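You operate a simulated robot arm through the tools that you are given. There is no shell and no other tool.

You run a simulated two-armed robot. Do the job below in one go: nothing can be reset, and whatever is moved stays where it is left.

## Task
Stack the seal kit box marked "V46" from the middle table top on top of the seal kit box that says "V41". Open the third cabinet drawer from the top, put the tee key with the largest size on its label from the far table top in the third cabinet drawer foam from the top and shut the drawer again. Open the right tote, take the blue folded pad from the far table top and put it in the inside of the right tote, then shut the tote. Carry the post flange with both arms and set it on the parts stand top. Fetch the small carton that says "E61" from the front bench top and set it on the parts stand top. Any order will do.

The check looks at the end state, three seconds after you hand in, the way a careful person would. Anything else that was tipped, shoved, dropped, spilled or broken makes it a failure. A push-on lid holds only when it is set on centred and level and pressed home; a screw cap is set on level and turned clockwise until tight.

## Robot
Two 6-joint arms with two-finger parallel grippers on one trunk, on a base that moves. Base frame: it is fixed to the floor where the robot stands at the start and does not move with it; the origin is under the middle of the robot, x ahead of it, y to its left, z up; the surface under the hand at the start is at about z = 0.95. Lengths are in m, angles in degrees, forces in N, time in s.
The left shoulder is at the start at [0.28, 0.184, 1.183], the right one opposite. With the tool pointing down near the work surface each hand reaches from about 0.56 to 0.94 m from the robot's upright axis, wherever it stands, measured 20 degrees to its own side. Places, roughly: folded pad [2, -3, 1]; inside of the right tote [-0.9, -2.8, 0.4]; parts stand top [3.2, 6, 0.9]; post flange (26x26x7 cm) [0.3, 7.6, 0.9]; right tote [-0.9, -2.8, 0.4]; seal kit box [0.75, 0, 1]; small carton [0.75, 8.25, 1]; tee key [2, -3.25, 1]; third cabinet drawer [-0.6, -4.5, 0.5]; third cabinet drawer foam [-0.7, -4.5, 0.4]. Payload 1.57 kg a hand.
The tool frame of a hand sits at the grasp point between the pads (the TCP): z along the fingers, y along the line on which they close. The tips reach 0.03 m beyond it. The gripper opens to 0.08 m. The fingers are 0.017 m wide and 0.012 m thick; the gripper's body (0.04 by 0.082 m) begins 0.08 m behind the TCP.
Orientation is that of the tool frame in the base frame, as a unit quaternion [x, y, z, w]. With the fingers straight down and closing along the base's y, the tool's x points along the base's -x, its y along +y and its z along -z.

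## Interface
- The arms move only by the tool drive_tool. It takes "left_steps", "right_steps" or both (then of equal length, played together; a hand with none holds still); each is a list of rows, each a list of 3 entries, a list of its own where there are three numbers: the shift along the base's x, y, z in m, then the turn, a rotation vector about the base's x, y, z in degrees, then the gripper command, from -1 (shut) to 1 (fully open), values between in proportion. In form: [[[x, y, z], [wx, wy, wz], jaw], ...]. A call has 1 to 20 rows; each row shifts and turns the commanded pose from where the row before left it. Rows are played at 5 a second. More than 0.05 m and 8.6 degrees between two rows, or a gripper value outside its range, and nothing of the call is played. Where a pose cannot be reached the arm comes as near as it can. A force on the tool above 40 N (or 10 N above the force at the start of the call, whichever is more), or a blocked arm, ends the call early, and 0.2 s more pass. The fingers move at their own pace (about 0.153 m/s each) and stop on an object; they squeeze with about 40 N. The grip force told is the motor's: it shows also when the fingers shut on nothing. Time passes only in rows, and 0.2 s behind the last, so rows that do not move let the fingers close. The reply holds the time, the measured pose of the TCP, the force on the tool along the base axes, the opening and the grip force, in the units named above and with some noise, with the torque about the TCP (base axes, N m) and any sound that the robot's microphone picked up.
- Cameras (640 x 400 px; columns grow to the right, rows downward): "scene" is now at [0.238, 0.0185, 1.6288]; the picture's right is [0.22, -0.98, -0.00], its down [-0.67, -0.15, -0.72] and it looks along [0.71, 0.16, -0.69] (base axes); focal length 265 px, centre (320, 200). "left" rides on the left gripper at [0.072, 0.006, -0.122] in its tool frame; the picture's right is [-0.09, 1.00, 0.00], its down [-0.84, -0.08, -0.54] and it looks along [-0.54, -0.05, 0.84] (tool axes); focal length 238 px, centre (320, 200). "right" rides on the right gripper at [0.072, -0.007, -0.122] in its tool frame; the picture's right is [0.09, 1.00, 0.00], its down [-0.84, 0.08, -0.54] and it looks along [-0.54, 0.05, 0.84] (tool axes); focal length 238 px, centre (320, 200). There is no depth. A picture from a camera that has moved, and an enlarged one, comes with that camera's place and axes in the base frame and with its lens.
- camera(camera): a new picture of that camera. The clock stands still meanwhile.
- raise_lower(by): slides the trunk up (or, below 0, down) by that many m; the arms and the scene camera ride with it, the base frame stays. It gives what a move gives, with no picture.
- base_move(legs): drives the robot by 1 to 6 legs, each [ahead, turn to the left] in m and degrees, along the robot's own axes; the way and the turn of a leg run together, so that a leg with both is an arc; at most 1.5 m and 180 degrees a leg. The arms and the cameras ride along, it lands a little off, and it stops where it bumps. It gives what a move gives.
- turn_head(pan, tilt): turns the head with the scene camera to pan (to the left, within 86 degrees either way) and tilt (down, from -29 to 69), counted from straight ahead of the robot. It gives what a move gives.
- zoom(camera, box): a new picture of the part [left, top, right, bottom] of that camera's present view, enlarged. The clock stands still meanwhile.
- finish_job(): hands the job in; it is judged then, once.

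Nothing tells you exact positions but the pictures and the camera data. Unless the task says otherwise, let go and move clear before handing in.

The tools are called after "Emit:" as name(argument=value, ...) on one line, values as JSON. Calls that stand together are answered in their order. drive_tool: Moves the arms, as the interface text tells. Its arguments: {"type":"object","properties":{"left_steps":{"type":"array","items":{"type":"array"}},"right_steps":{"type":"array","items":{"type":"array"}}},"required":[]} The other tools are called the same way: raise_lower (by) moves the trunk up or down; base_move (legs) drives the base; turn_head (pan, tilt) turns the head that bears the scene camera; camera (camera) takes a picture; zoom (camera, box) takes an enlarged picture of a part of a camera's view; finish_job () hands the job in.

At the start:

```text
time: 0.0
left_position: [0.552, 0.262, 1.2227]
left_orientation: [0.0, 1.0, 0.0, -0.001]
left_wrist_force: [1.3, 0.3, 0.5]
left_moment: [0.01, 0.02, 0.01]
left_gripper_width: 0.0801
left_grip_force: 0.1
right_position: [0.5772, -0.1566, 1.1957]
right_orientation: [-0.001, 1.0, 0.0, 0.0]
right_wrist_force: [0.2, -0.2, 0.3]
right_moment: [0.01, -0.01, 0.0]
right_gripper_width: 0.0799
right_grip_force: 0.0
trunk travel left (down, up): [-0.875, 0.115]
robot x, y, heading: [0.0033, 0.0038, -0.2]
head pan, tilt (commanded): [12.7, 43.7]
```

scene: 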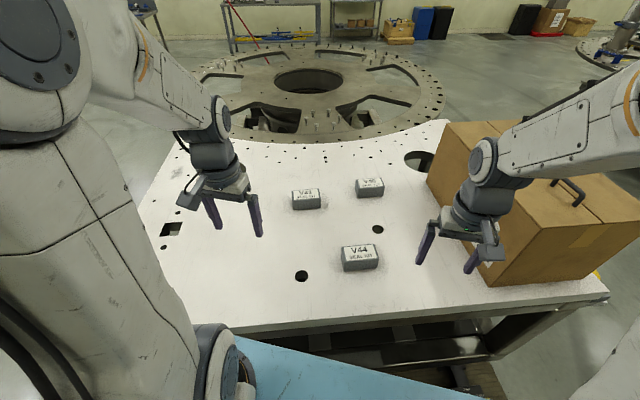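
right: 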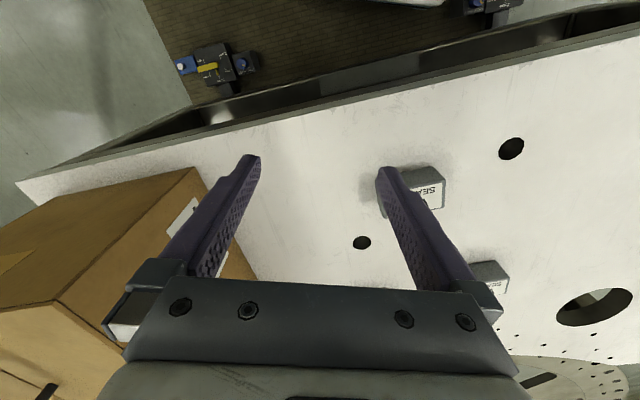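
left: 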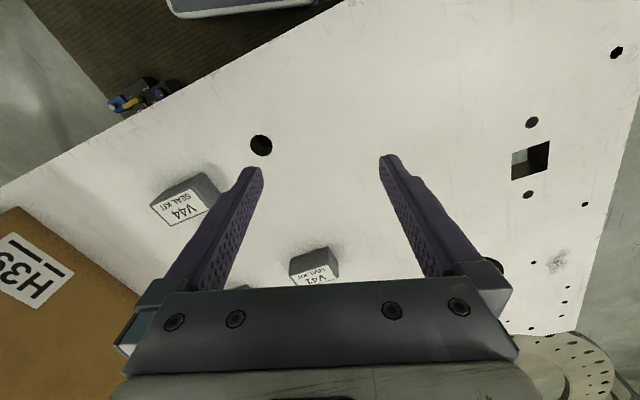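

I see three seal kit boxes on the white middle table; one reads V44, another looks like V41 and the third is probably V46. I'll zoom in to read the labels before moving.

Emit:
zoom(camera="scene", box=[270, 160, 430, 280])

Emit:
zoom(camera="scene", box=[280, 170, 400, 220])

```text
3.33 times, centred on (350, 220) of scene
camera zoom: at [0.238, 0.0185, 1.6288], right [0.22, -0.98, 0.0], down [-0.67, -0.15, -0.72], along [0.71, 0.16, -0.69], focal length 882 px, centre (220, 133)
```

zoom: 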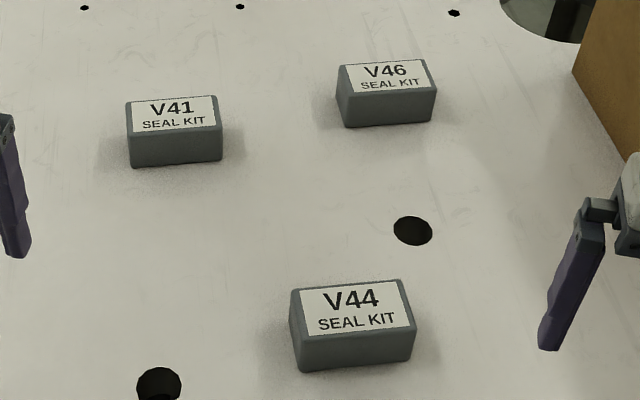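

```text
5.33 times, centred on (340, 195) of scene
camera zoom: at [0.238, 0.0185, 1.6288], right [0.22, -0.98, 0.0], down [-0.67, -0.15, -0.72], along [0.71, 0.16, -0.69], focal length 1412 px, centre (213, 227)
```

zoom: 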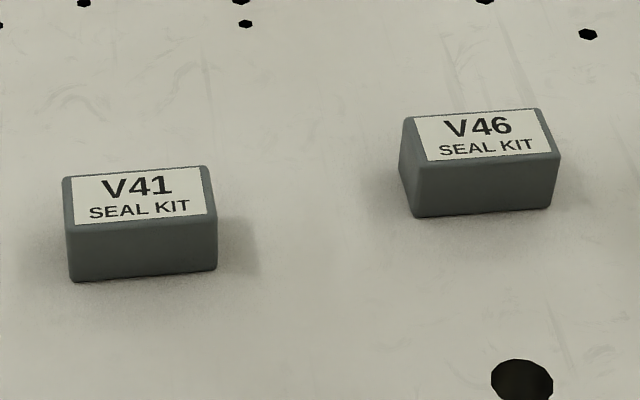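

The V41 box is at about (0.90, 0.215) and V46 at about (1.01, 0.0). Both are turned roughly 19° like the table, and V46 is slightly out of reach, so I'll check how close the base can get to the table.

Emit:
turn_head(pan=12, tilt=69)

Emit:
camera(camera="scene")

```text
time: 0.9
left_position: [0.5544, 0.2611, 1.2206]
left_orientation: [0.0, 1.0, 0.0, 0.0]
left_wrist_force: [-0.6, -1.0, 0.6]
left_moment: [0.04, 0.01, 0.03]
left_gripper_width: 0.08
left_grip_force: 0.0
right_position: [0.5768, -0.1564, 1.1928]
right_orientation: [0.0, 1.0, 0.0, -0.001]
right_wrist_force: [-0.2, -0.4, -0.2]
right_moment: [0.0, -0.01, 0.01]
right_gripper_width: 0.0799
right_grip_force: 0.1
trunk travel left (down, up): [-0.875, 0.115]
robot x, y, heading: [0.0005, -0.0005, 0.0]
head pan, tilt (commanded): [12.0, 68.8]
```

```text
taken
camera scene: at [0.2124, 0.0122, 1.5981], right [0.21, -0.98, 0.0], down [-0.91, -0.19, -0.36], along [0.36, 0.08, -0.93], focal length 265 px, centre (320, 200)
```

scene: 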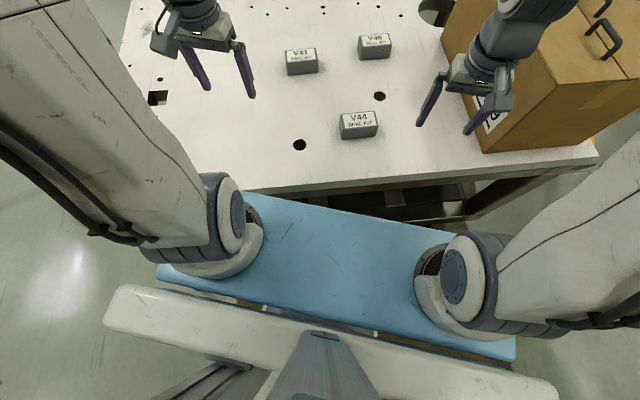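

The blue panel is the robot's shoulder beam, above table height. I'll look to both sides to see the base footprint and what lies under the table edge.

Emit:
turn_head(pan=-60, tilt=65)

Emit:
camera(camera="scene")

Emit:
turn_head(pan=60, tilt=60)

Emit:
camera(camera="scene")

```text
time: 2.3
left_position: [0.5529, 0.2625, 1.2193]
left_orientation: [0.001, 1.0, 0.0, 0.001]
left_wrist_force: [0.3, -0.4, -0.1]
left_moment: [0.0, 0.03, 0.01]
left_gripper_width: 0.0799
left_grip_force: 0.0
right_position: [0.5776, -0.1563, 1.1923]
right_orientation: [0.0, 1.0, 0.0, 0.0]
right_wrist_force: [-0.7, -0.1, -0.2]
right_moment: [-0.01, -0.02, 0.01]
right_gripper_width: 0.0801
right_grip_force: 0.1
trunk travel left (down, up): [-0.875, 0.115]
robot x, y, heading: [-0.0006, -0.0008, 0.1]
head pan, tilt (commanded): [-60.0, 65.0]
```

```text
taken
camera scene: at [0.1881, -0.052, 1.6018], right [-0.87, -0.5, 0.0], down [-0.45, 0.78, -0.42], along [0.21, -0.37, -0.91], focal length 265 px, centre (320, 200)
```

scene: 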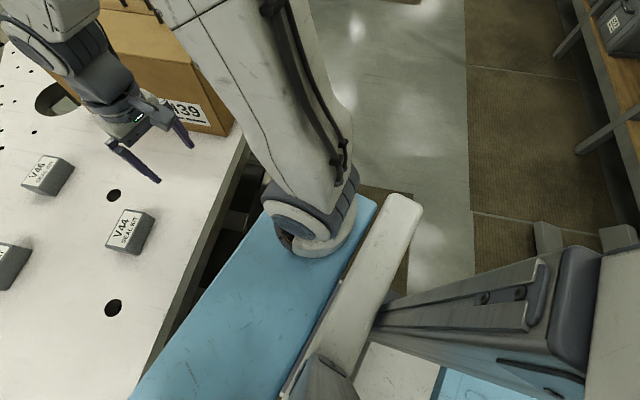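

```text
time: 4.3
left_position: [0.553, 0.2631, 1.2207]
left_orientation: [0.001, 1.0, 0.0, -0.001]
left_wrist_force: [-0.7, 0.2, 0.5]
left_moment: [-0.01, 0.01, 0.0]
left_gripper_width: 0.0799
left_grip_force: 0.1
right_position: [0.5775, -0.1571, 1.1925]
right_orientation: [0.0, 1.0, -0.001, 0.0]
right_wrist_force: [1.0, -1.1, 0.2]
right_moment: [-0.01, 0.03, -0.01]
right_gripper_width: 0.0802
right_grip_force: 0.1
trunk travel left (down, up): [-0.875, 0.115]
robot x, y, heading: [0.0004, -0.0038, 0.1]
head pan, tilt (commanded): [60.0, 60.0]
```

```text
taken
camera scene: at [0.1911, 0.0582, 1.6074], right [0.87, -0.5, 0.0], down [-0.43, -0.75, -0.5], along [0.25, 0.43, -0.87], focal length 265 px, centre (320, 200)
```

scene: 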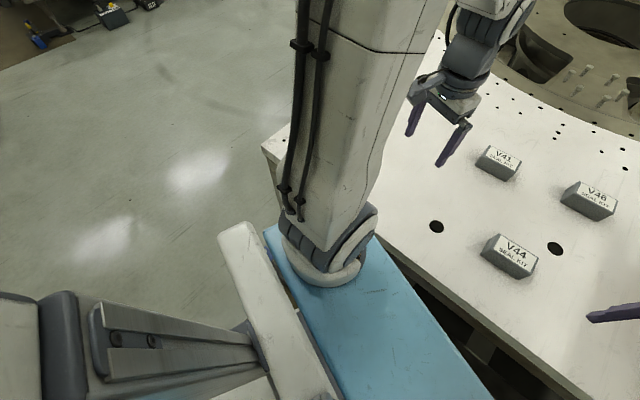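

The mast is behind the shoulder beam and the base sits back from the table, so there is room to drive forward. I'll check how the right arm and the carton are placed first.

Emit:
turn_head(pan=-30, tilt=30)

Emit:
camera(camera="scene")

Emit:
turn_head(pan=-70, tilt=10)

Emit:
camera(camera="scene")

Emit:
turn_head(pan=75, tilt=10)

Emit:
camera(camera="scene")

```text
time: 6.0
left_position: [0.5539, 0.2617, 1.221]
left_orientation: [-0.001, 1.0, 0.0, 0.0]
left_wrist_force: [0.1, -0.5, 0.7]
left_moment: [-0.02, 0.0, -0.01]
left_gripper_width: 0.08
left_grip_force: 0.2
right_position: [0.5782, -0.1565, 1.1928]
right_orientation: [0.0, 1.0, 0.0, -0.001]
right_wrist_force: [-0.9, -0.5, -0.5]
right_moment: [0.01, -0.01, 0.01]
right_gripper_width: 0.0799
right_grip_force: 0.1
trunk travel left (down, up): [-0.875, 0.115]
robot x, y, heading: [0.0049, -0.0025, -0.1]
head pan, tilt (commanded): [-30.0, 30.0]
```

```text
taken
camera scene: at [0.236, -0.0447, 1.6495], right [-0.5, -0.87, 0.0], down [-0.43, 0.25, -0.87], along [0.75, -0.43, -0.5], focal length 265 px, centre (320, 200)
```

scene: 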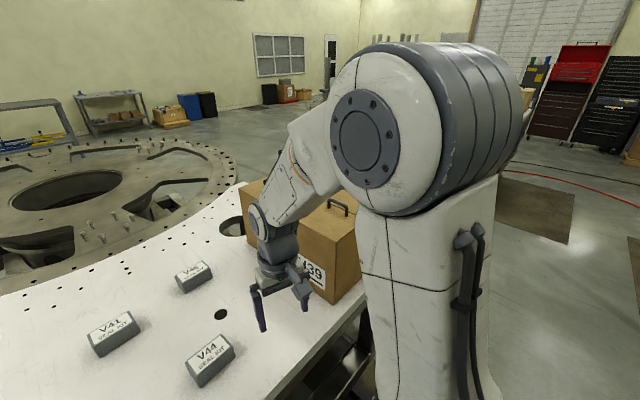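

```text
time: 7.0
left_position: [0.5537, 0.2619, 1.2219]
left_orientation: [0.0, 1.0, -0.001, 0.0]
left_wrist_force: [0.4, -0.1, 0.3]
left_moment: [-0.03, 0.02, 0.05]
left_gripper_width: 0.08
left_grip_force: 0.0
right_position: [0.5769, -0.1556, 1.1925]
right_orientation: [0.0, 1.0, 0.0, 0.0]
right_wrist_force: [-0.1, -0.1, 0.2]
right_moment: [0.01, -0.01, -0.02]
right_gripper_width: 0.0803
right_grip_force: 0.0
trunk travel left (down, up): [-0.875, 0.115]
robot x, y, heading: [0.0036, -0.0003, -0.1]
head pan, tilt (commanded): [-70.0, 10.0]
```

```text
taken
camera scene: at [0.1896, -0.0869, 1.6818], right [-0.94, -0.34, 0.0], down [-0.06, 0.16, -0.98], along [0.34, -0.93, -0.17], focal length 265 px, centre (320, 200)
```

scene: 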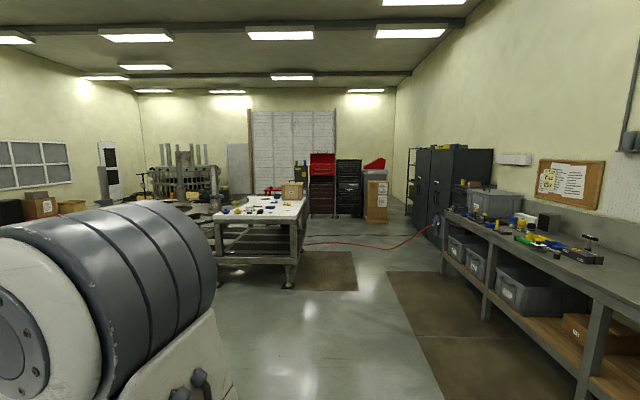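

```text
time: 9.3
left_position: [0.5547, 0.2618, 1.2207]
left_orientation: [0.0, 1.0, 0.001, 0.0]
left_wrist_force: [0.5, -0.1, 0.6]
left_moment: [0.01, 0.02, 0.0]
left_gripper_width: 0.08
left_grip_force: 0.2
right_position: [0.5769, -0.1562, 1.1931]
right_orientation: [0.0, 1.0, 0.0, 0.0]
right_wrist_force: [-0.2, 0.9, -0.1]
right_moment: [0.02, -0.02, 0.01]
right_gripper_width: 0.0799
right_grip_force: 0.0
trunk travel left (down, up): [-0.875, 0.115]
robot x, y, heading: [0.0011, 0.0009, 0.0]
head pan, tilt (commanded): [75.0, 10.0]
```

```text
taken
camera scene: at [0.1818, 0.0903, 1.6819], right [0.97, -0.26, 0.0], down [-0.04, -0.17, -0.98], along [0.26, 0.95, -0.17], focal length 265 px, centre (320, 200)
```

scene: 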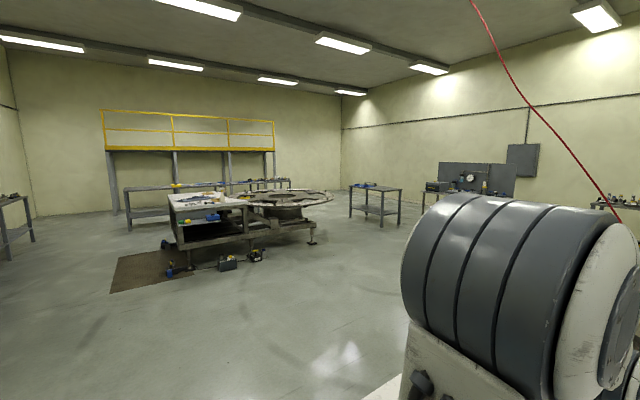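

Each arm rises to a high elbow and reaches down from there, so the carton is no obstacle. I'll raise the trunk slightly and drive forward so the left hand can reach both V46 and V41.

Emit:
raise_lower(by=0.05)

Emit:
turn_head(pan=10, tilt=50)

Emit:
base_move(legs=[[0.18, 0]])

Emit:
camera(camera="scene")

Emit:
camera(camera="left")

```text
time: 10.3
left_position: [0.5531, 0.2621, 1.2702]
left_orientation: [0.0, 1.0, 0.001, 0.0]
left_wrist_force: [-0.8, 0.6, 0.0]
left_moment: [0.01, 0.01, -0.02]
left_gripper_width: 0.0802
left_grip_force: 0.0
right_position: [0.5777, -0.1571, 1.2423]
right_orientation: [0.0, 1.0, 0.0, 0.0]
right_wrist_force: [-0.5, 0.3, 0.1]
right_moment: [0.01, 0.03, -0.03]
right_gripper_width: 0.0804
right_grip_force: 0.1
trunk travel left (down, up): [-0.925, 0.065]
robot x, y, heading: [-0.001, 0.0035, -0.0]
head pan, tilt (commanded): [75.0, 10.0]
```

```text
time: 11.6
left_position: [0.5529, 0.2623, 1.2708]
left_orientation: [0.0, 1.0, 0.0, 0.0]
left_wrist_force: [0.1, 0.7, 0.5]
left_moment: [0.01, 0.02, 0.01]
left_gripper_width: 0.0799
left_grip_force: 0.0
right_position: [0.5777, -0.1563, 1.2425]
right_orientation: [0.001, 1.0, -0.001, 0.001]
right_wrist_force: [0.5, -0.5, -0.5]
right_moment: [0.01, 0.02, 0.03]
right_gripper_width: 0.08
right_grip_force: 0.2
trunk travel left (down, up): [-0.925, 0.065]
robot x, y, heading: [-0.0014, 0.0014, 0.1]
head pan, tilt (commanded): [10.0, 50.0]
```

```text
time: 13.1
left_position: [0.7318, 0.2609, 1.271]
left_orientation: [0.001, 1.0, 0.001, 0.0]
left_wrist_force: [0.2, -0.5, 0.3]
left_moment: [0.01, 0.0, 0.02]
left_gripper_width: 0.08
left_grip_force: 0.1
right_position: [0.7543, -0.1579, 1.243]
right_orientation: [0.001, 1.0, 0.0, 0.0]
right_wrist_force: [0.5, 0.1, -0.2]
right_moment: [0.01, 0.01, 0.01]
right_gripper_width: 0.0802
right_grip_force: 0.0
trunk travel left (down, up): [-0.925, 0.065]
robot x, y, heading: [0.1805, 0.0026, -0.1]
head pan, tilt (commanded): [10.0, 50.0]
```

```text
taken
camera scene: at [0.4118, 0.0139, 1.67], right [0.17, -0.99, 0.0], down [-0.75, -0.13, -0.64], along [0.63, 0.11, -0.77], focal length 265 px, centre (320, 200)
```

scene: 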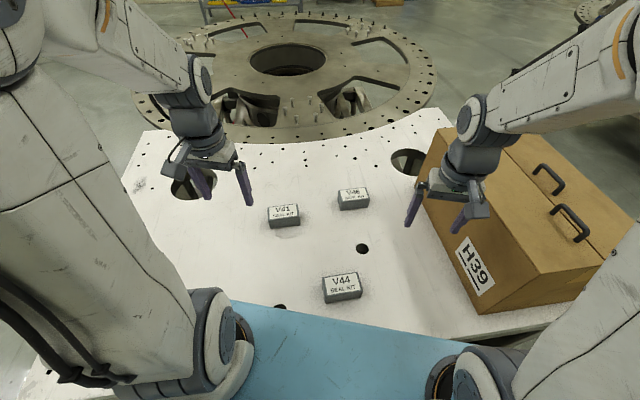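

```text
taken
camera left: at [0.6598, 0.2666, 1.3916], right [0.09, 1.0, 0.0], down [0.84, -0.08, 0.54], along [0.54, -0.05, -0.84], focal length 238 px, centre (320, 200)
```

left: 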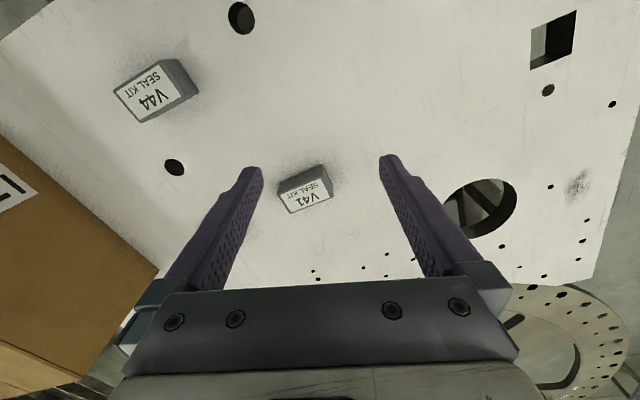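

The drive went cleanly. I'll measure both boxes more precisely from this closer view.

Emit:
zoom(camera="scene", box=[250, 170, 410, 270])

Emit:
zoom(camera="scene", box=[250, 175, 390, 235])

```text
4.00 times, centred on (330, 220) of scene
camera zoom: at [0.4118, 0.0139, 1.67], right [0.17, -0.99, 0.0], down [-0.75, -0.13, -0.64], along [0.63, 0.11, -0.77], focal length 1059 px, centre (280, 120)
```

zoom: 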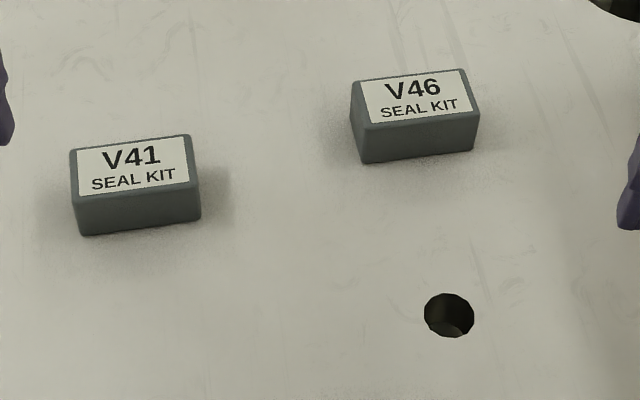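

```text
4.57 times, centred on (320, 205) of scene
camera zoom: at [0.4118, 0.0139, 1.67], right [0.17, -0.99, 0.0], down [-0.75, -0.13, -0.64], along [0.63, 0.11, -0.77], focal length 1210 px, centre (320, 177)
```

zoom: 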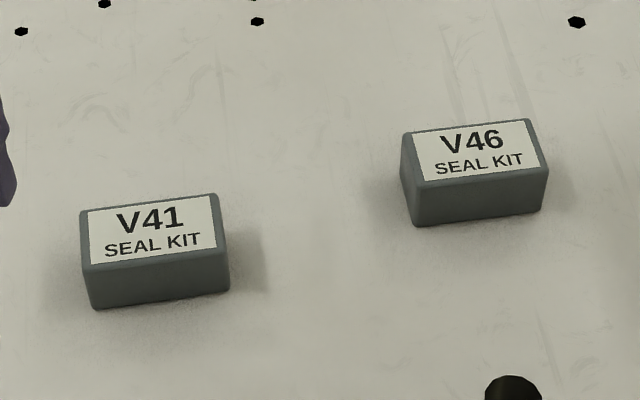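

V41 is centred at about (0.899, 0.216), turned about 19.7°, and V46 at about (1.010, 0.002), turned about 18.3°. Both are roughly 5 cm across and 5 cm high. I'll bring the left hand above V46 with the jaws turned to its short side.

Emit:
drive_tool(left_steps=[[[0.0278, -0.0259, -0.012], [0, 0, -7.17], 1], [[0.0278, -0.0259, -0.012], [0, 0, -7.17], 1], [[0.0278, -0.0259, -0.012], [0, 0, -7.17], 1], [[0.0278, -0.0259, -0.012], [0, 0, -7.17], 1], [[0.0278, -0.0259, -0.012], [0, 0, -7.17], 1], [[0.0278, -0.0259, -0.012], [0, 0, -7.17], 1], [[0.0278, -0.0259, -0.012], [0, 0, -7.17], 1], [[0.0278, -0.0259, -0.012], [0, 0, -7.17], 1], [[0.0278, -0.0259, -0.012], [0, 0, -7.17], 1], [[0.0278, -0.0259, -0.012], [0, 0, -7.17], 1], [[0, 0, 0], [0, 0, 0], 1]], right_steps=[[[-0.01, 0, 0.005], [0, 0, 0], 1], [[-0.01, 0, 0.005], [0, 0, 0], 1], [[-0.01, 0, 0.005], [0, 0, 0], 1], [[-0.01, 0, 0.005], [0, 0, 0], 1], [[-0.01, 0, 0.005], [0, 0, 0], 1], [[-0.01, 0, 0.005], [0, 0, 0], 1], [[-0.01, 0, 0.005], [0, 0, 0], 1], [[-0.01, 0, 0.005], [0, 0, 0], 1], [[-0.01, 0, 0.005], [0, 0, 0], 1], [[-0.01, 0, 0.005], [0, 0, 0], 1], [[0, 0, 0], [0, 0, 0], 1]])

Emit:
camera(camera="left")

Emit:
camera(camera="scene")

```text
time: 15.5
left_position: [1.0117, -0.0015, 1.1477]
left_orientation: [0.586, 0.81, 0.001, 0.0]
left_wrist_force: [-0.4, -0.5, 0.4]
left_moment: [-0.03, 0.01, -0.01]
left_gripper_width: 0.0798
left_grip_force: 0.0
right_position: [0.6541, -0.1577, 1.2905]
right_orientation: [0.001, 1.0, 0.001, 0.0]
right_wrist_force: [0.4, -0.3, 1.1]
right_moment: [0.04, 0.03, -0.01]
right_gripper_width: 0.0803
right_grip_force: 0.0
trunk travel left (down, up): [-0.925, 0.065]
robot x, y, heading: [0.1767, 0.0025, -0.1]
head pan, tilt (commanded): [10.0, 50.0]
```

```text
taken
camera left: at [0.9954, 0.0684, 1.2691], right [0.98, 0.22, 0.0], down [0.19, -0.82, 0.54], along [0.12, -0.53, -0.84], focal length 238 px, centre (320, 200)
```

left: 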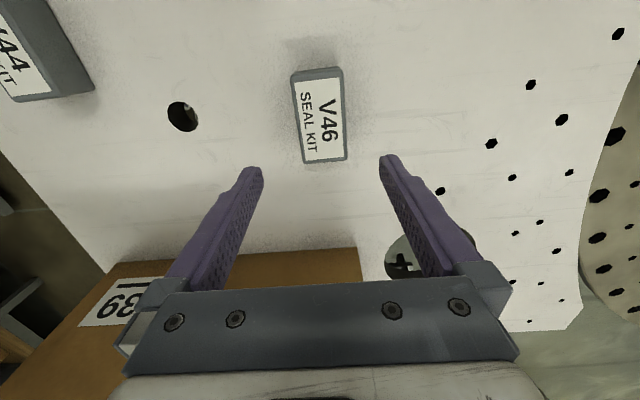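

```text
taken
camera scene: at [0.4121, 0.0136, 1.67], right [0.17, -0.99, 0.0], down [-0.75, -0.13, -0.64], along [0.63, 0.11, -0.77], focal length 265 px, centre (320, 200)
```

scene: 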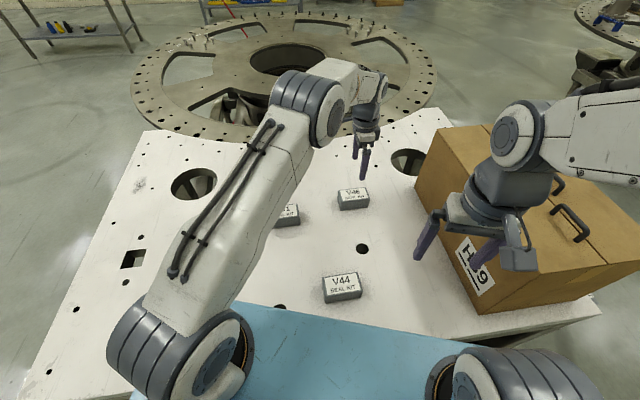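

The left camera confirms V46 sits centred between the open fingers. I'll go straight down, close on it and check the grip.

Emit:
drive_tool(left_steps=[[[-0.001, 0.004, -0.03], [0, 0, 0], 1], [[0, 0, -0.03], [0, 0, 0], 1], [[0, 0, -0.03], [0, 0, 0], 1], [[0, 0, -0.03], [0, 0, 0], 1], [[0, 0, -0.025], [0, 0, 0], 1], [[0, 0, -0.017], [0, 0, 0], 1], [[0, 0, 0], [0, 0, 0], 1], [[0, 0, 0], [0, 0, 0], -1], [[0, 0, 0], [0, 0, 0], -1], [[0, 0, 0], [0, 0, 0], -1]])

Emit:
camera(camera="left")

```text
time: 17.7
left_position: [1.0092, 0.0056, 0.9878]
left_orientation: [0.586, 0.81, 0.0, -0.001]
left_wrist_force: [1.1, 0.4, 0.5]
left_moment: [-0.04, -0.11, 0.02]
left_gripper_width: 0.0557
left_grip_force: 39.4
right_position: [0.6546, -0.157, 1.2898]
right_orientation: [0.001, 1.0, 0.0, -0.001]
right_wrist_force: [0.0, 0.3, 0.6]
right_moment: [0.0, 0.0, -0.02]
right_gripper_width: 0.0797
right_grip_force: 0.0
trunk travel left (down, up): [-0.925, 0.065]
robot x, y, heading: [0.1803, 0.0001, -0.2]
head pan, tilt (commanded): [10.0, 50.0]
```

```text
taken
camera left: at [0.9933, 0.0745, 1.1081], right [0.97, 0.22, 0.0], down [0.19, -0.82, 0.54], along [0.12, -0.53, -0.84], focal length 238 px, centre (320, 200)
```

left: 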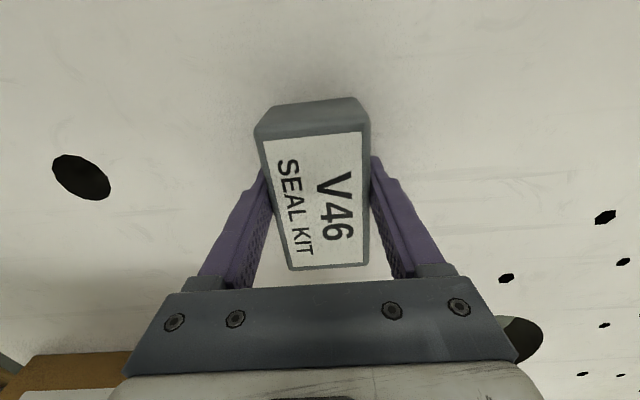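

The grip is firm, with the jaws at 0.056 m on V46. I'll lift it and carry it over V41.

Emit:
drive_tool(left_steps=[[[0, 0, 0.03], [0, 0, 0], -1], [[0, 0, 0.04], [0, 0, 0], -1], [[0, 0, 0.04], [0, 0, 0], -1], [[-0.0186, 0.036, 0], [0, 0, 0.25], -1], [[-0.0186, 0.036, 0], [0, 0, 0.25], -1], [[-0.0186, 0.036, 0], [0, 0, 0.25], -1], [[-0.0186, 0.036, 0], [0, 0, 0.25], -1], [[-0.0186, 0.036, 0], [0, 0, 0.25], -1], [[-0.0187, 0.0359, 0], [0, 0, 0.25], -1], [[0, 0, 0], [0, 0, 0], -1]])

Emit:
camera(camera="left")

Emit:
camera(camera="scene")

Emit:
camera(camera="right")

```text
time: 19.9
left_position: [0.8961, 0.2242, 1.0972]
left_orientation: [0.576, 0.817, 0.0, 0.001]
left_wrist_force: [0.3, -0.9, -1.6]
left_moment: [0.03, 0.01, -0.01]
left_gripper_width: 0.0556
left_grip_force: 40.2
right_position: [0.6541, -0.1568, 1.2909]
right_orientation: [0.0, 1.0, -0.001, 0.0]
right_wrist_force: [0.5, 0.4, 0.4]
right_moment: [-0.01, -0.02, 0.03]
right_gripper_width: 0.0802
right_grip_force: 0.2
trunk travel left (down, up): [-0.925, 0.065]
robot x, y, heading: [0.1754, -0.0047, 0.2]
head pan, tilt (commanded): [10.0, 50.0]
```

```text
taken
camera left: at [0.878, 0.2919, 1.218], right [0.97, 0.25, 0.0], down [0.21, -0.81, 0.54], along [0.13, -0.53, -0.84], focal length 238 px, centre (320, 200)
```

left: 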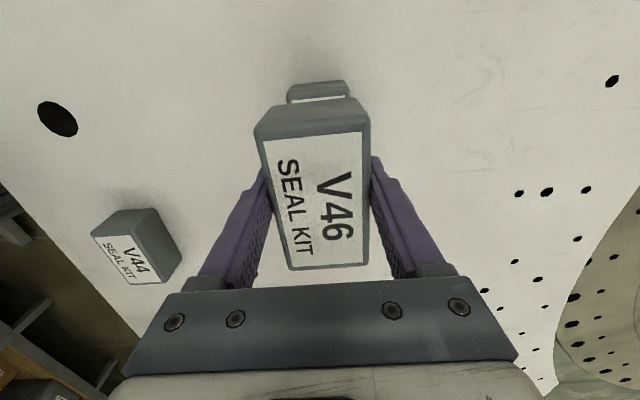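

```text
taken
camera scene: at [0.4119, 0.0141, 1.67], right [0.17, -0.99, 0.0], down [-0.75, -0.13, -0.64], along [0.63, 0.11, -0.77], focal length 265 px, centre (320, 200)
```

scene: 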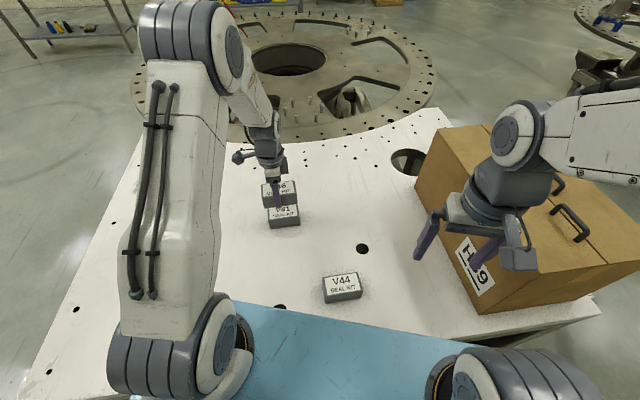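

```text
taken
camera right: at [0.5823, -0.1646, 1.4137], right [-0.09, 1.0, 0.0], down [0.84, 0.08, 0.54], along [0.54, 0.05, -0.84], focal length 238 px, centre (320, 200)
```

right: 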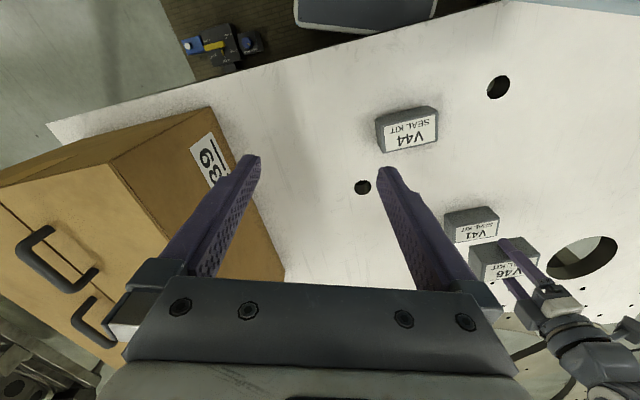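

V46 is held level over V41 with matching angle, needing only a few millimetres of correction. I'll lower it close and then ease down until contact.

Emit:
drive_tool(left_steps=[[[0.002, -0.0035, -0.02], [0, 0, 0], -1], [[0, 0, -0.02], [0, 0, 0], -1], [[0, 0, -0.012], [0, 0, 0], -1], [[0, 0, -0.004], [0, 0, 0], -1], [[0, 0, 0], [0, 0, 0], -1]])

Emit:
zoom(camera="scene", box=[230, 150, 350, 240])

Emit:
zoom(camera="right", box=[420, 180, 580, 300])

```text
time: 21.1
left_position: [0.8979, 0.2189, 1.0407]
left_orientation: [0.576, 0.817, 0.0, -0.001]
left_wrist_force: [-0.5, -0.8, -2.6]
left_moment: [0.01, -0.01, -0.01]
left_gripper_width: 0.0559
left_grip_force: 39.8
right_position: [0.6544, -0.1576, 1.2896]
right_orientation: [0.001, 1.0, 0.0, 0.0]
right_wrist_force: [-0.7, 0.6, 0.9]
right_moment: [0.0, 0.01, 0.0]
right_gripper_width: 0.0799
right_grip_force: 0.0
trunk travel left (down, up): [-0.925, 0.065]
robot x, y, heading: [0.1822, 0.0009, 0.1]
head pan, tilt (commanded): [10.0, 50.0]
```

```text
4.44 times, centred on (290, 195) of scene
camera zoom: at [0.412, 0.0138, 1.67], right [0.17, -0.99, 0.0], down [-0.75, -0.13, -0.64], along [0.63, 0.11, -0.77], focal length 1177 px, centre (453, 222)
```

zoom: 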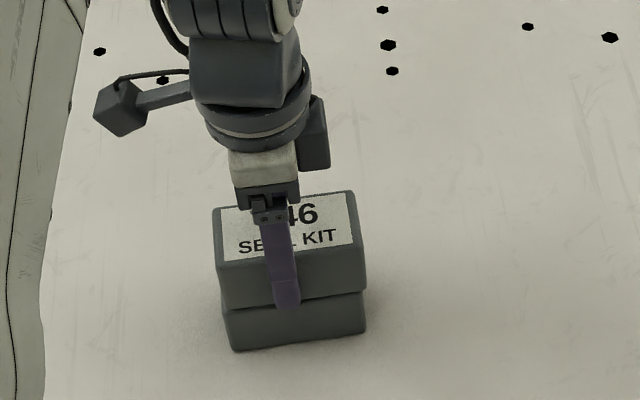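

```text
3.33 times, centred on (500, 240) of right
camera zoom: at [0.5824, -0.1649, 1.4137], right [-0.09, 1.0, 0.0], down [0.84, 0.08, 0.54], along [0.54, 0.05, -0.84], focal length 794 px, centre (-280, 67)
```

zoom: 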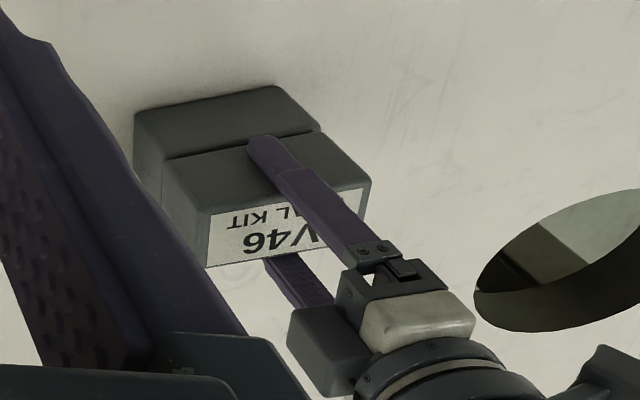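

V46 is a couple of millimetres above V41 and well aligned. I'll ease down in small steps.

Emit:
drive_tool(left_steps=[[[0, 0, -0.0015], [0, 0, 0], -1], [[0, 0, -0.0015], [0, 0, 0], -1], [[0, 0, 0], [0, 0, 0], -1]])

```text
time: 21.9
left_position: [0.8982, 0.2168, 1.0375]
left_orientation: [0.576, 0.817, 0.0, -0.001]
left_wrist_force: [-0.6, -0.5, -2.4]
left_moment: [0.06, 0.0, -0.03]
left_gripper_width: 0.0558
left_grip_force: 39.4
right_position: [0.6546, -0.1567, 1.2915]
right_orientation: [0.002, 1.0, 0.0, 0.0]
right_wrist_force: [0.0, 0.3, 0.7]
right_moment: [0.01, -0.01, 0.04]
right_gripper_width: 0.0799
right_grip_force: 0.0
trunk travel left (down, up): [-0.925, 0.065]
robot x, y, heading: [0.1806, -0.0016, 0.1]
head pan, tilt (commanded): [10.0, 50.0]
```

Emit:
drive_tool(left_steps=[[[0, 0, -0.001], [0, 0, 0], -1], [[0, 0, -0.001], [0, 0, 0], -1], [[0, 0, 0], [0, 0, 0], -1]])

```text
time: 22.7
left_position: [0.8988, 0.2184, 1.0381]
left_orientation: [0.576, 0.818, 0.002, 0.001]
left_wrist_force: [-2.3, -3.1, 22.7]
left_moment: [-0.08, 0.65, 0.04]
left_gripper_width: 0.0557
left_grip_force: 39.5
right_position: [0.6534, -0.1593, 1.2902]
right_orientation: [0.001, 1.0, 0.001, 0.0]
right_wrist_force: [-0.9, -0.2, -1.0]
right_moment: [0.01, 0.0, -0.01]
right_gripper_width: 0.0802
right_grip_force: 0.1
trunk travel left (down, up): [-0.925, 0.065]
robot x, y, heading: [0.1764, 0.0024, -0.1]
head pan, tilt (commanded): [10.0, 50.0]
```

V46 is seated on V41. I'll relieve the pressure, open the jaws and rise clear.

Emit:
drive_tool(left_steps=[[[0, 0, 0.001], [0, 0, 0], -1], [[0, 0, 0], [0, 0, 0], 0.7], [[0, 0, 0], [0, 0, 0], 1], [[0, 0, 0.01], [0, 0, 0], 1], [[0, 0, 0.03], [0, 0, 0], 1], [[0, 0, 0.04], [0, 0, 0], 1], [[0, 0, 0.05], [0, 0, 0], 1], [[0, 0, 0.05], [0, 0, 0], 1]])

Emit:
camera(camera="left")

Emit:
zoom(camera="scene", box=[230, 150, 350, 240])

```text
time: 24.5
left_position: [0.9001, 0.2181, 1.218]
left_orientation: [0.575, 0.818, 0.0, 0.001]
left_wrist_force: [0.9, 0.3, -0.1]
left_moment: [0.02, -0.03, -0.01]
left_gripper_width: 0.0801
left_grip_force: 0.1
right_position: [0.6547, -0.1586, 1.2909]
right_orientation: [0.001, 1.0, 0.0, 0.0]
right_wrist_force: [-0.1, -0.1, -0.9]
right_moment: [0.02, -0.01, -0.02]
right_gripper_width: 0.0799
right_grip_force: 0.1
trunk travel left (down, up): [-0.925, 0.065]
robot x, y, heading: [0.1774, -0.0046, 0.1]
head pan, tilt (commanded): [10.0, 50.0]
```

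```text
taken
camera left: at [0.8818, 0.2869, 1.3398], right [0.97, 0.25, 0.0], down [0.21, -0.81, 0.54], along [0.13, -0.52, -0.84], focal length 238 px, centre (320, 200)
```

left: 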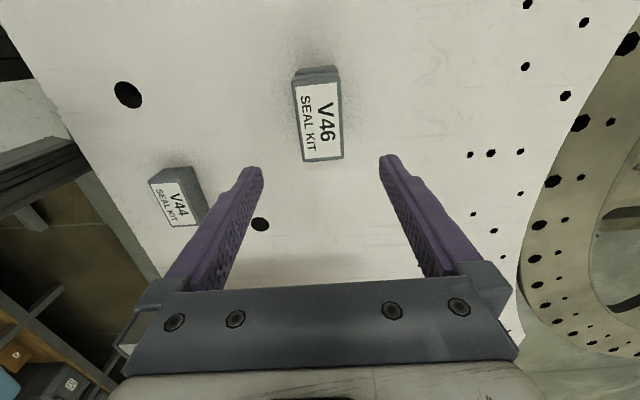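

```text
4.44 times, centred on (290, 195) of scene
camera zoom: at [0.4118, 0.0138, 1.67], right [0.17, -0.99, 0.0], down [-0.75, -0.13, -0.64], along [0.63, 0.11, -0.77], focal length 1177 px, centre (453, 222)
```

zoom: 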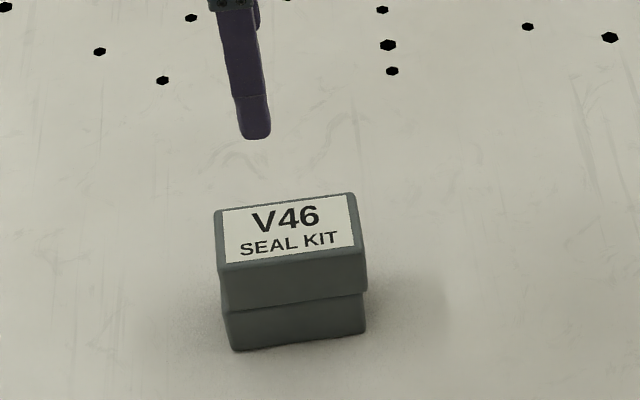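

V46 is stacked squarely on V41. I'll bring the left hand back to a compact travel pose and back away from the table.

Emit:
drive_tool(left_steps=[[[0, 0, 0.02], [0, 0, 7], 1], [[-0.02, 0.005, 0.01], [0, 0, 8], 1], [[-0.02, 0.005, 0.005], [0, 0, 8], 1], [[-0.02, 0.005, 0.005], [0, 0, 8], 1], [[-0.02, 0.005, 0.005], [0, 0, 8], 1], [[-0.02, 0.005, 0.005], [0, 0, 8], 1], [[-0.02, 0.005, 0.005], [0, 0, 8], 1], [[-0.025, 0.005, 0.0], [0, 0, 8], 1], [[-0.025, 0.005, 0.0], [0, 0, 7], 1], [[0, 0, 0], [0, 0, 0], 1]])

Emit:
turn_head(pan=-80, tilt=25)

Emit:
camera(camera="scene")

```text
time: 26.7
left_position: [0.7297, 0.2586, 1.2745]
left_orientation: [0.001, 1.0, -0.001, 0.001]
left_wrist_force: [0.4, -0.6, 0.4]
left_moment: [-0.02, 0.03, -0.03]
left_gripper_width: 0.0799
left_grip_force: 0.0
right_position: [0.654, -0.1591, 1.2898]
right_orientation: [0.001, 1.0, 0.0, 0.0]
right_wrist_force: [-0.2, 0.5, -0.1]
right_moment: [-0.02, -0.01, 0.04]
right_gripper_width: 0.0802
right_grip_force: 0.0
trunk travel left (down, up): [-0.925, 0.065]
robot x, y, heading: [0.1787, -0.0049, -0.0]
head pan, tilt (commanded): [10.0, 50.0]
```

```text
time: 28.4
left_position: [0.7298, 0.259, 1.2737]
left_orientation: [0.002, 1.0, 0.0, 0.0]
left_wrist_force: [0.6, -0.4, -0.4]
left_moment: [-0.06, -0.03, 0.01]
left_gripper_width: 0.0801
left_grip_force: 0.0
right_position: [0.6532, -0.1583, 1.2903]
right_orientation: [0.0, 1.0, 0.0, 0.0]
right_wrist_force: [-0.6, -1.0, -0.1]
right_moment: [0.0, 0.04, 0.01]
right_gripper_width: 0.0801
right_grip_force: 0.1
trunk travel left (down, up): [-0.925, 0.065]
robot x, y, heading: [0.1761, -0.0009, -0.2]
head pan, tilt (commanded): [-80.0, 25.0]
```

```text
taken
camera scene: at [0.3518, -0.0901, 1.7075], right [-0.99, -0.17, 0.0], down [-0.07, 0.42, -0.91], along [0.16, -0.89, -0.42], focal length 265 px, centre (320, 200)
```

scene: 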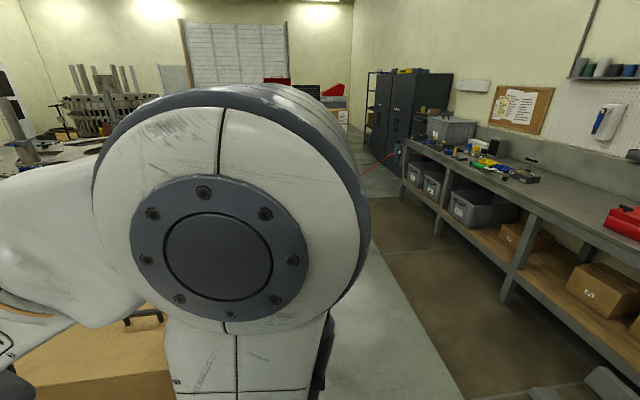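

I'll back away from the table and then look down the aisle toward the far table, totes and cabinets.

Emit:
base_move(legs=[[-0.35, 0]])

Emit:
turn_head(pan=-85, tilt=15)

Emit:
camera(camera="scene")

Emit:
turn_head(pan=85, tilt=15)

Emit:
camera(camera="scene")

```text
time: 30.6
left_position: [0.3774, 0.261, 1.2752]
left_orientation: [0.003, 1.0, -0.001, 0.001]
left_wrist_force: [0.0, -0.4, 0.6]
left_moment: [0.04, 0.0, 0.0]
left_gripper_width: 0.08
left_grip_force: 0.1
right_position: [0.3014, -0.1576, 1.2899]
right_orientation: [0.001, 1.0, 0.0, 0.001]
right_wrist_force: [0.5, 0.7, -0.4]
right_moment: [0.01, -0.02, 0.03]
right_gripper_width: 0.0801
right_grip_force: 0.0
trunk travel left (down, up): [-0.925, 0.065]
robot x, y, heading: [-0.1765, 0.0022, -0.1]
head pan, tilt (commanded): [-80.0, 25.0]
```

```text
time: 31.4
left_position: [0.3817, 0.2606, 1.2724]
left_orientation: [0.003, 1.0, 0.0, -0.002]
left_wrist_force: [-0.3, 1.0, 0.2]
left_moment: [-0.01, 0.04, 0.01]
left_gripper_width: 0.0798
left_grip_force: 0.0
right_position: [0.3072, -0.1575, 1.2892]
right_orientation: [0.001, 1.0, 0.0, -0.002]
right_wrist_force: [-0.2, 0.3, 0.6]
right_moment: [-0.03, 0.0, 0.02]
right_gripper_width: 0.0799
right_grip_force: 0.1
trunk travel left (down, up): [-0.925, 0.065]
robot x, y, heading: [-0.1726, 0.0015, -0.2]
head pan, tilt (commanded): [-85.0, 15.0]
```

```text
taken
camera scene: at [-0.0159, -0.0916, 1.7231], right [-1.0, -0.09, -0.01], down [-0.02, 0.26, -0.97], along [0.08, -0.96, -0.26], focal length 265 px, centre (320, 200)
```

scene: 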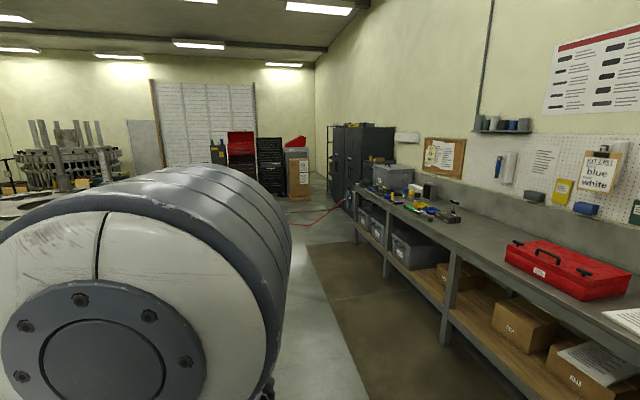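

```text
time: 33.9
left_position: [0.3817, 0.2613, 1.2722]
left_orientation: [0.004, 1.0, 0.0, -0.003]
left_wrist_force: [0.4, -0.2, 0.6]
left_moment: [-0.03, 0.01, 0.01]
left_gripper_width: 0.0802
left_grip_force: 0.0
right_position: [0.307, -0.1569, 1.2891]
right_orientation: [0.0, 1.0, 0.001, -0.002]
right_wrist_force: [0.3, -0.1, 0.1]
right_moment: [-0.01, 0.0, -0.01]
right_gripper_width: 0.0801
right_grip_force: 0.1
trunk travel left (down, up): [-0.925, 0.065]
robot x, y, heading: [-0.1714, 0.0008, 0.1]
head pan, tilt (commanded): [85.0, 15.0]
```

```text
taken
camera scene: at [-0.0155, 0.0945, 1.7231], right [1.0, -0.09, 0.01], down [-0.02, -0.26, -0.97], along [0.09, 0.96, -0.26], focal length 265 px, centre (320, 200)
```

scene: 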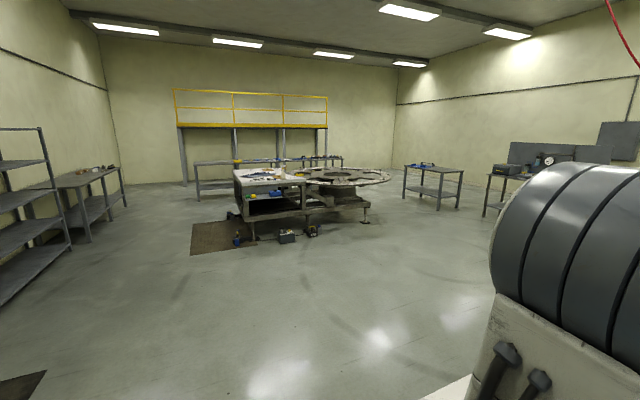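

The aisle runs to the right between the bench with totes and the tables, toward the cabinets. I'll turn to face down the aisle and look again.

Emit:
base_move(legs=[[0, -72]])

Emit:
turn_head(pan=0, tilt=12)

Emit:
camera(camera="scene")

```text
time: 37.4
left_position: [0.2526, -0.4417, 1.2717]
left_orientation: [0.583, 0.812, 0.002, -0.001]
left_wrist_force: [0.2, 0.8, 0.5]
left_moment: [-0.04, 0.02, -0.01]
left_gripper_width: 0.0798
left_grip_force: 0.0
right_position: [-0.1684, -0.5053, 1.2874]
right_orientation: [0.582, 0.813, 0.002, -0.001]
right_wrist_force: [0.8, -0.4, 0.7]
right_moment: [0.0, 0.03, 0.01]
right_gripper_width: 0.0801
right_grip_force: 0.0
trunk travel left (down, up): [-0.925, 0.065]
robot x, y, heading: [-0.1752, 0.0011, -71.2]
head pan, tilt (commanded): [85.0, 15.0]
```

```text
time: 39.0
left_position: [0.262, -0.4383, 1.2697]
left_orientation: [0.583, 0.813, -0.002, -0.003]
left_wrist_force: [0.4, 0.6, -0.4]
left_moment: [0.01, 0.0, 0.0]
left_gripper_width: 0.0801
left_grip_force: 0.0
right_position: [-0.1588, -0.5038, 1.2883]
right_orientation: [0.582, 0.813, -0.002, -0.003]
right_wrist_force: [-1.0, -0.2, -0.1]
right_moment: [0.03, 0.01, 0.01]
right_gripper_width: 0.08
right_grip_force: 0.0
trunk travel left (down, up): [-0.925, 0.065]
robot x, y, heading: [-0.1753, -0.0002, -71.2]
head pan, tilt (commanded): [0.0, 12.0]
```

```text
taken
camera scene: at [-0.1079, -0.2429, 1.7271], right [-0.95, -0.32, -0.01], down [-0.06, 0.2, -0.98], along [0.32, -0.93, -0.21], focal length 265 px, centre (320, 200)
```

scene: 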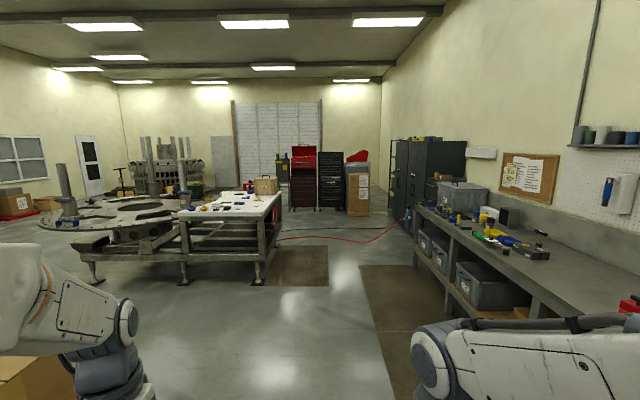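

I can see the far table on the left, the bench with totes on the right and the dark cabinets beyond. I'll zoom in on each.

Emit:
zoom(camera="scene", box=[370, 120, 640, 320])

Emit:
zoom(camera="scene", box=[160, 140, 320, 260])

Emit:
zoom(camera="scene", box=[380, 120, 480, 240])

```text
2.00 times, centred on (505, 220) of scene
camera zoom: at [-0.1079, -0.2429, 1.7271], right [-0.95, -0.32, -0.01], down [-0.06, 0.2, -0.98], along [0.32, -0.93, -0.21], focal length 530 px, centre (-50, 160)
```

zoom: 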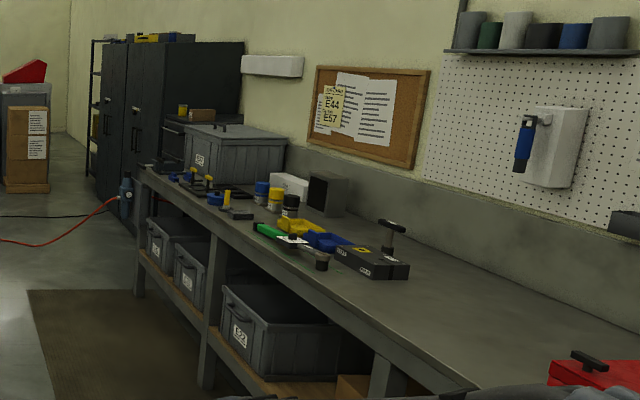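

```text
3.33 times, centred on (240, 200) of scene
camera zoom: at [-0.1079, -0.2429, 1.7271], right [-0.95, -0.32, -0.01], down [-0.06, 0.2, -0.98], along [0.32, -0.93, -0.21], focal length 882 px, centre (587, 200)
```

zoom: 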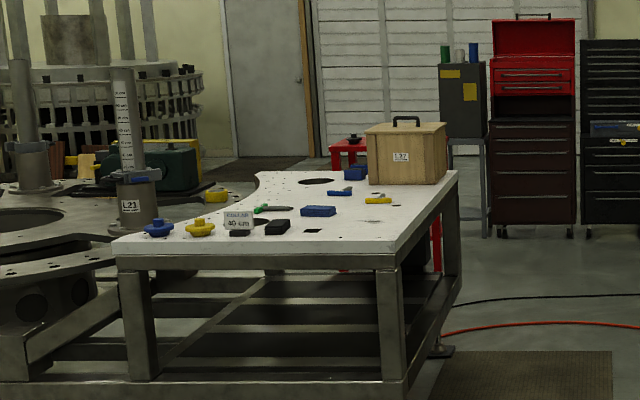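

```text
3.33 times, centred on (430, 180) of scene
camera zoom: at [-0.1079, -0.2429, 1.7271], right [-0.95, -0.32, -0.01], down [-0.06, 0.2, -0.98], along [0.32, -0.93, -0.21], focal length 882 px, centre (-47, 267)
```

zoom: 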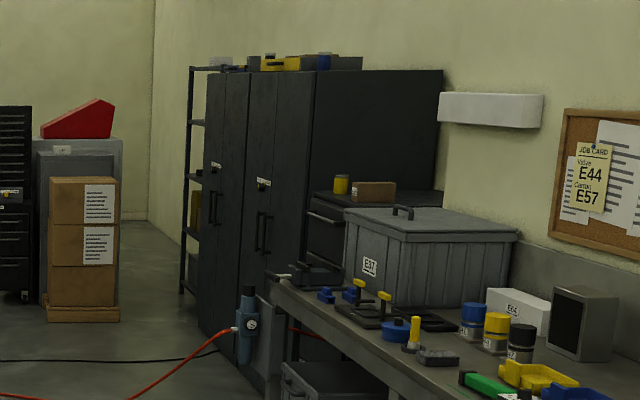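

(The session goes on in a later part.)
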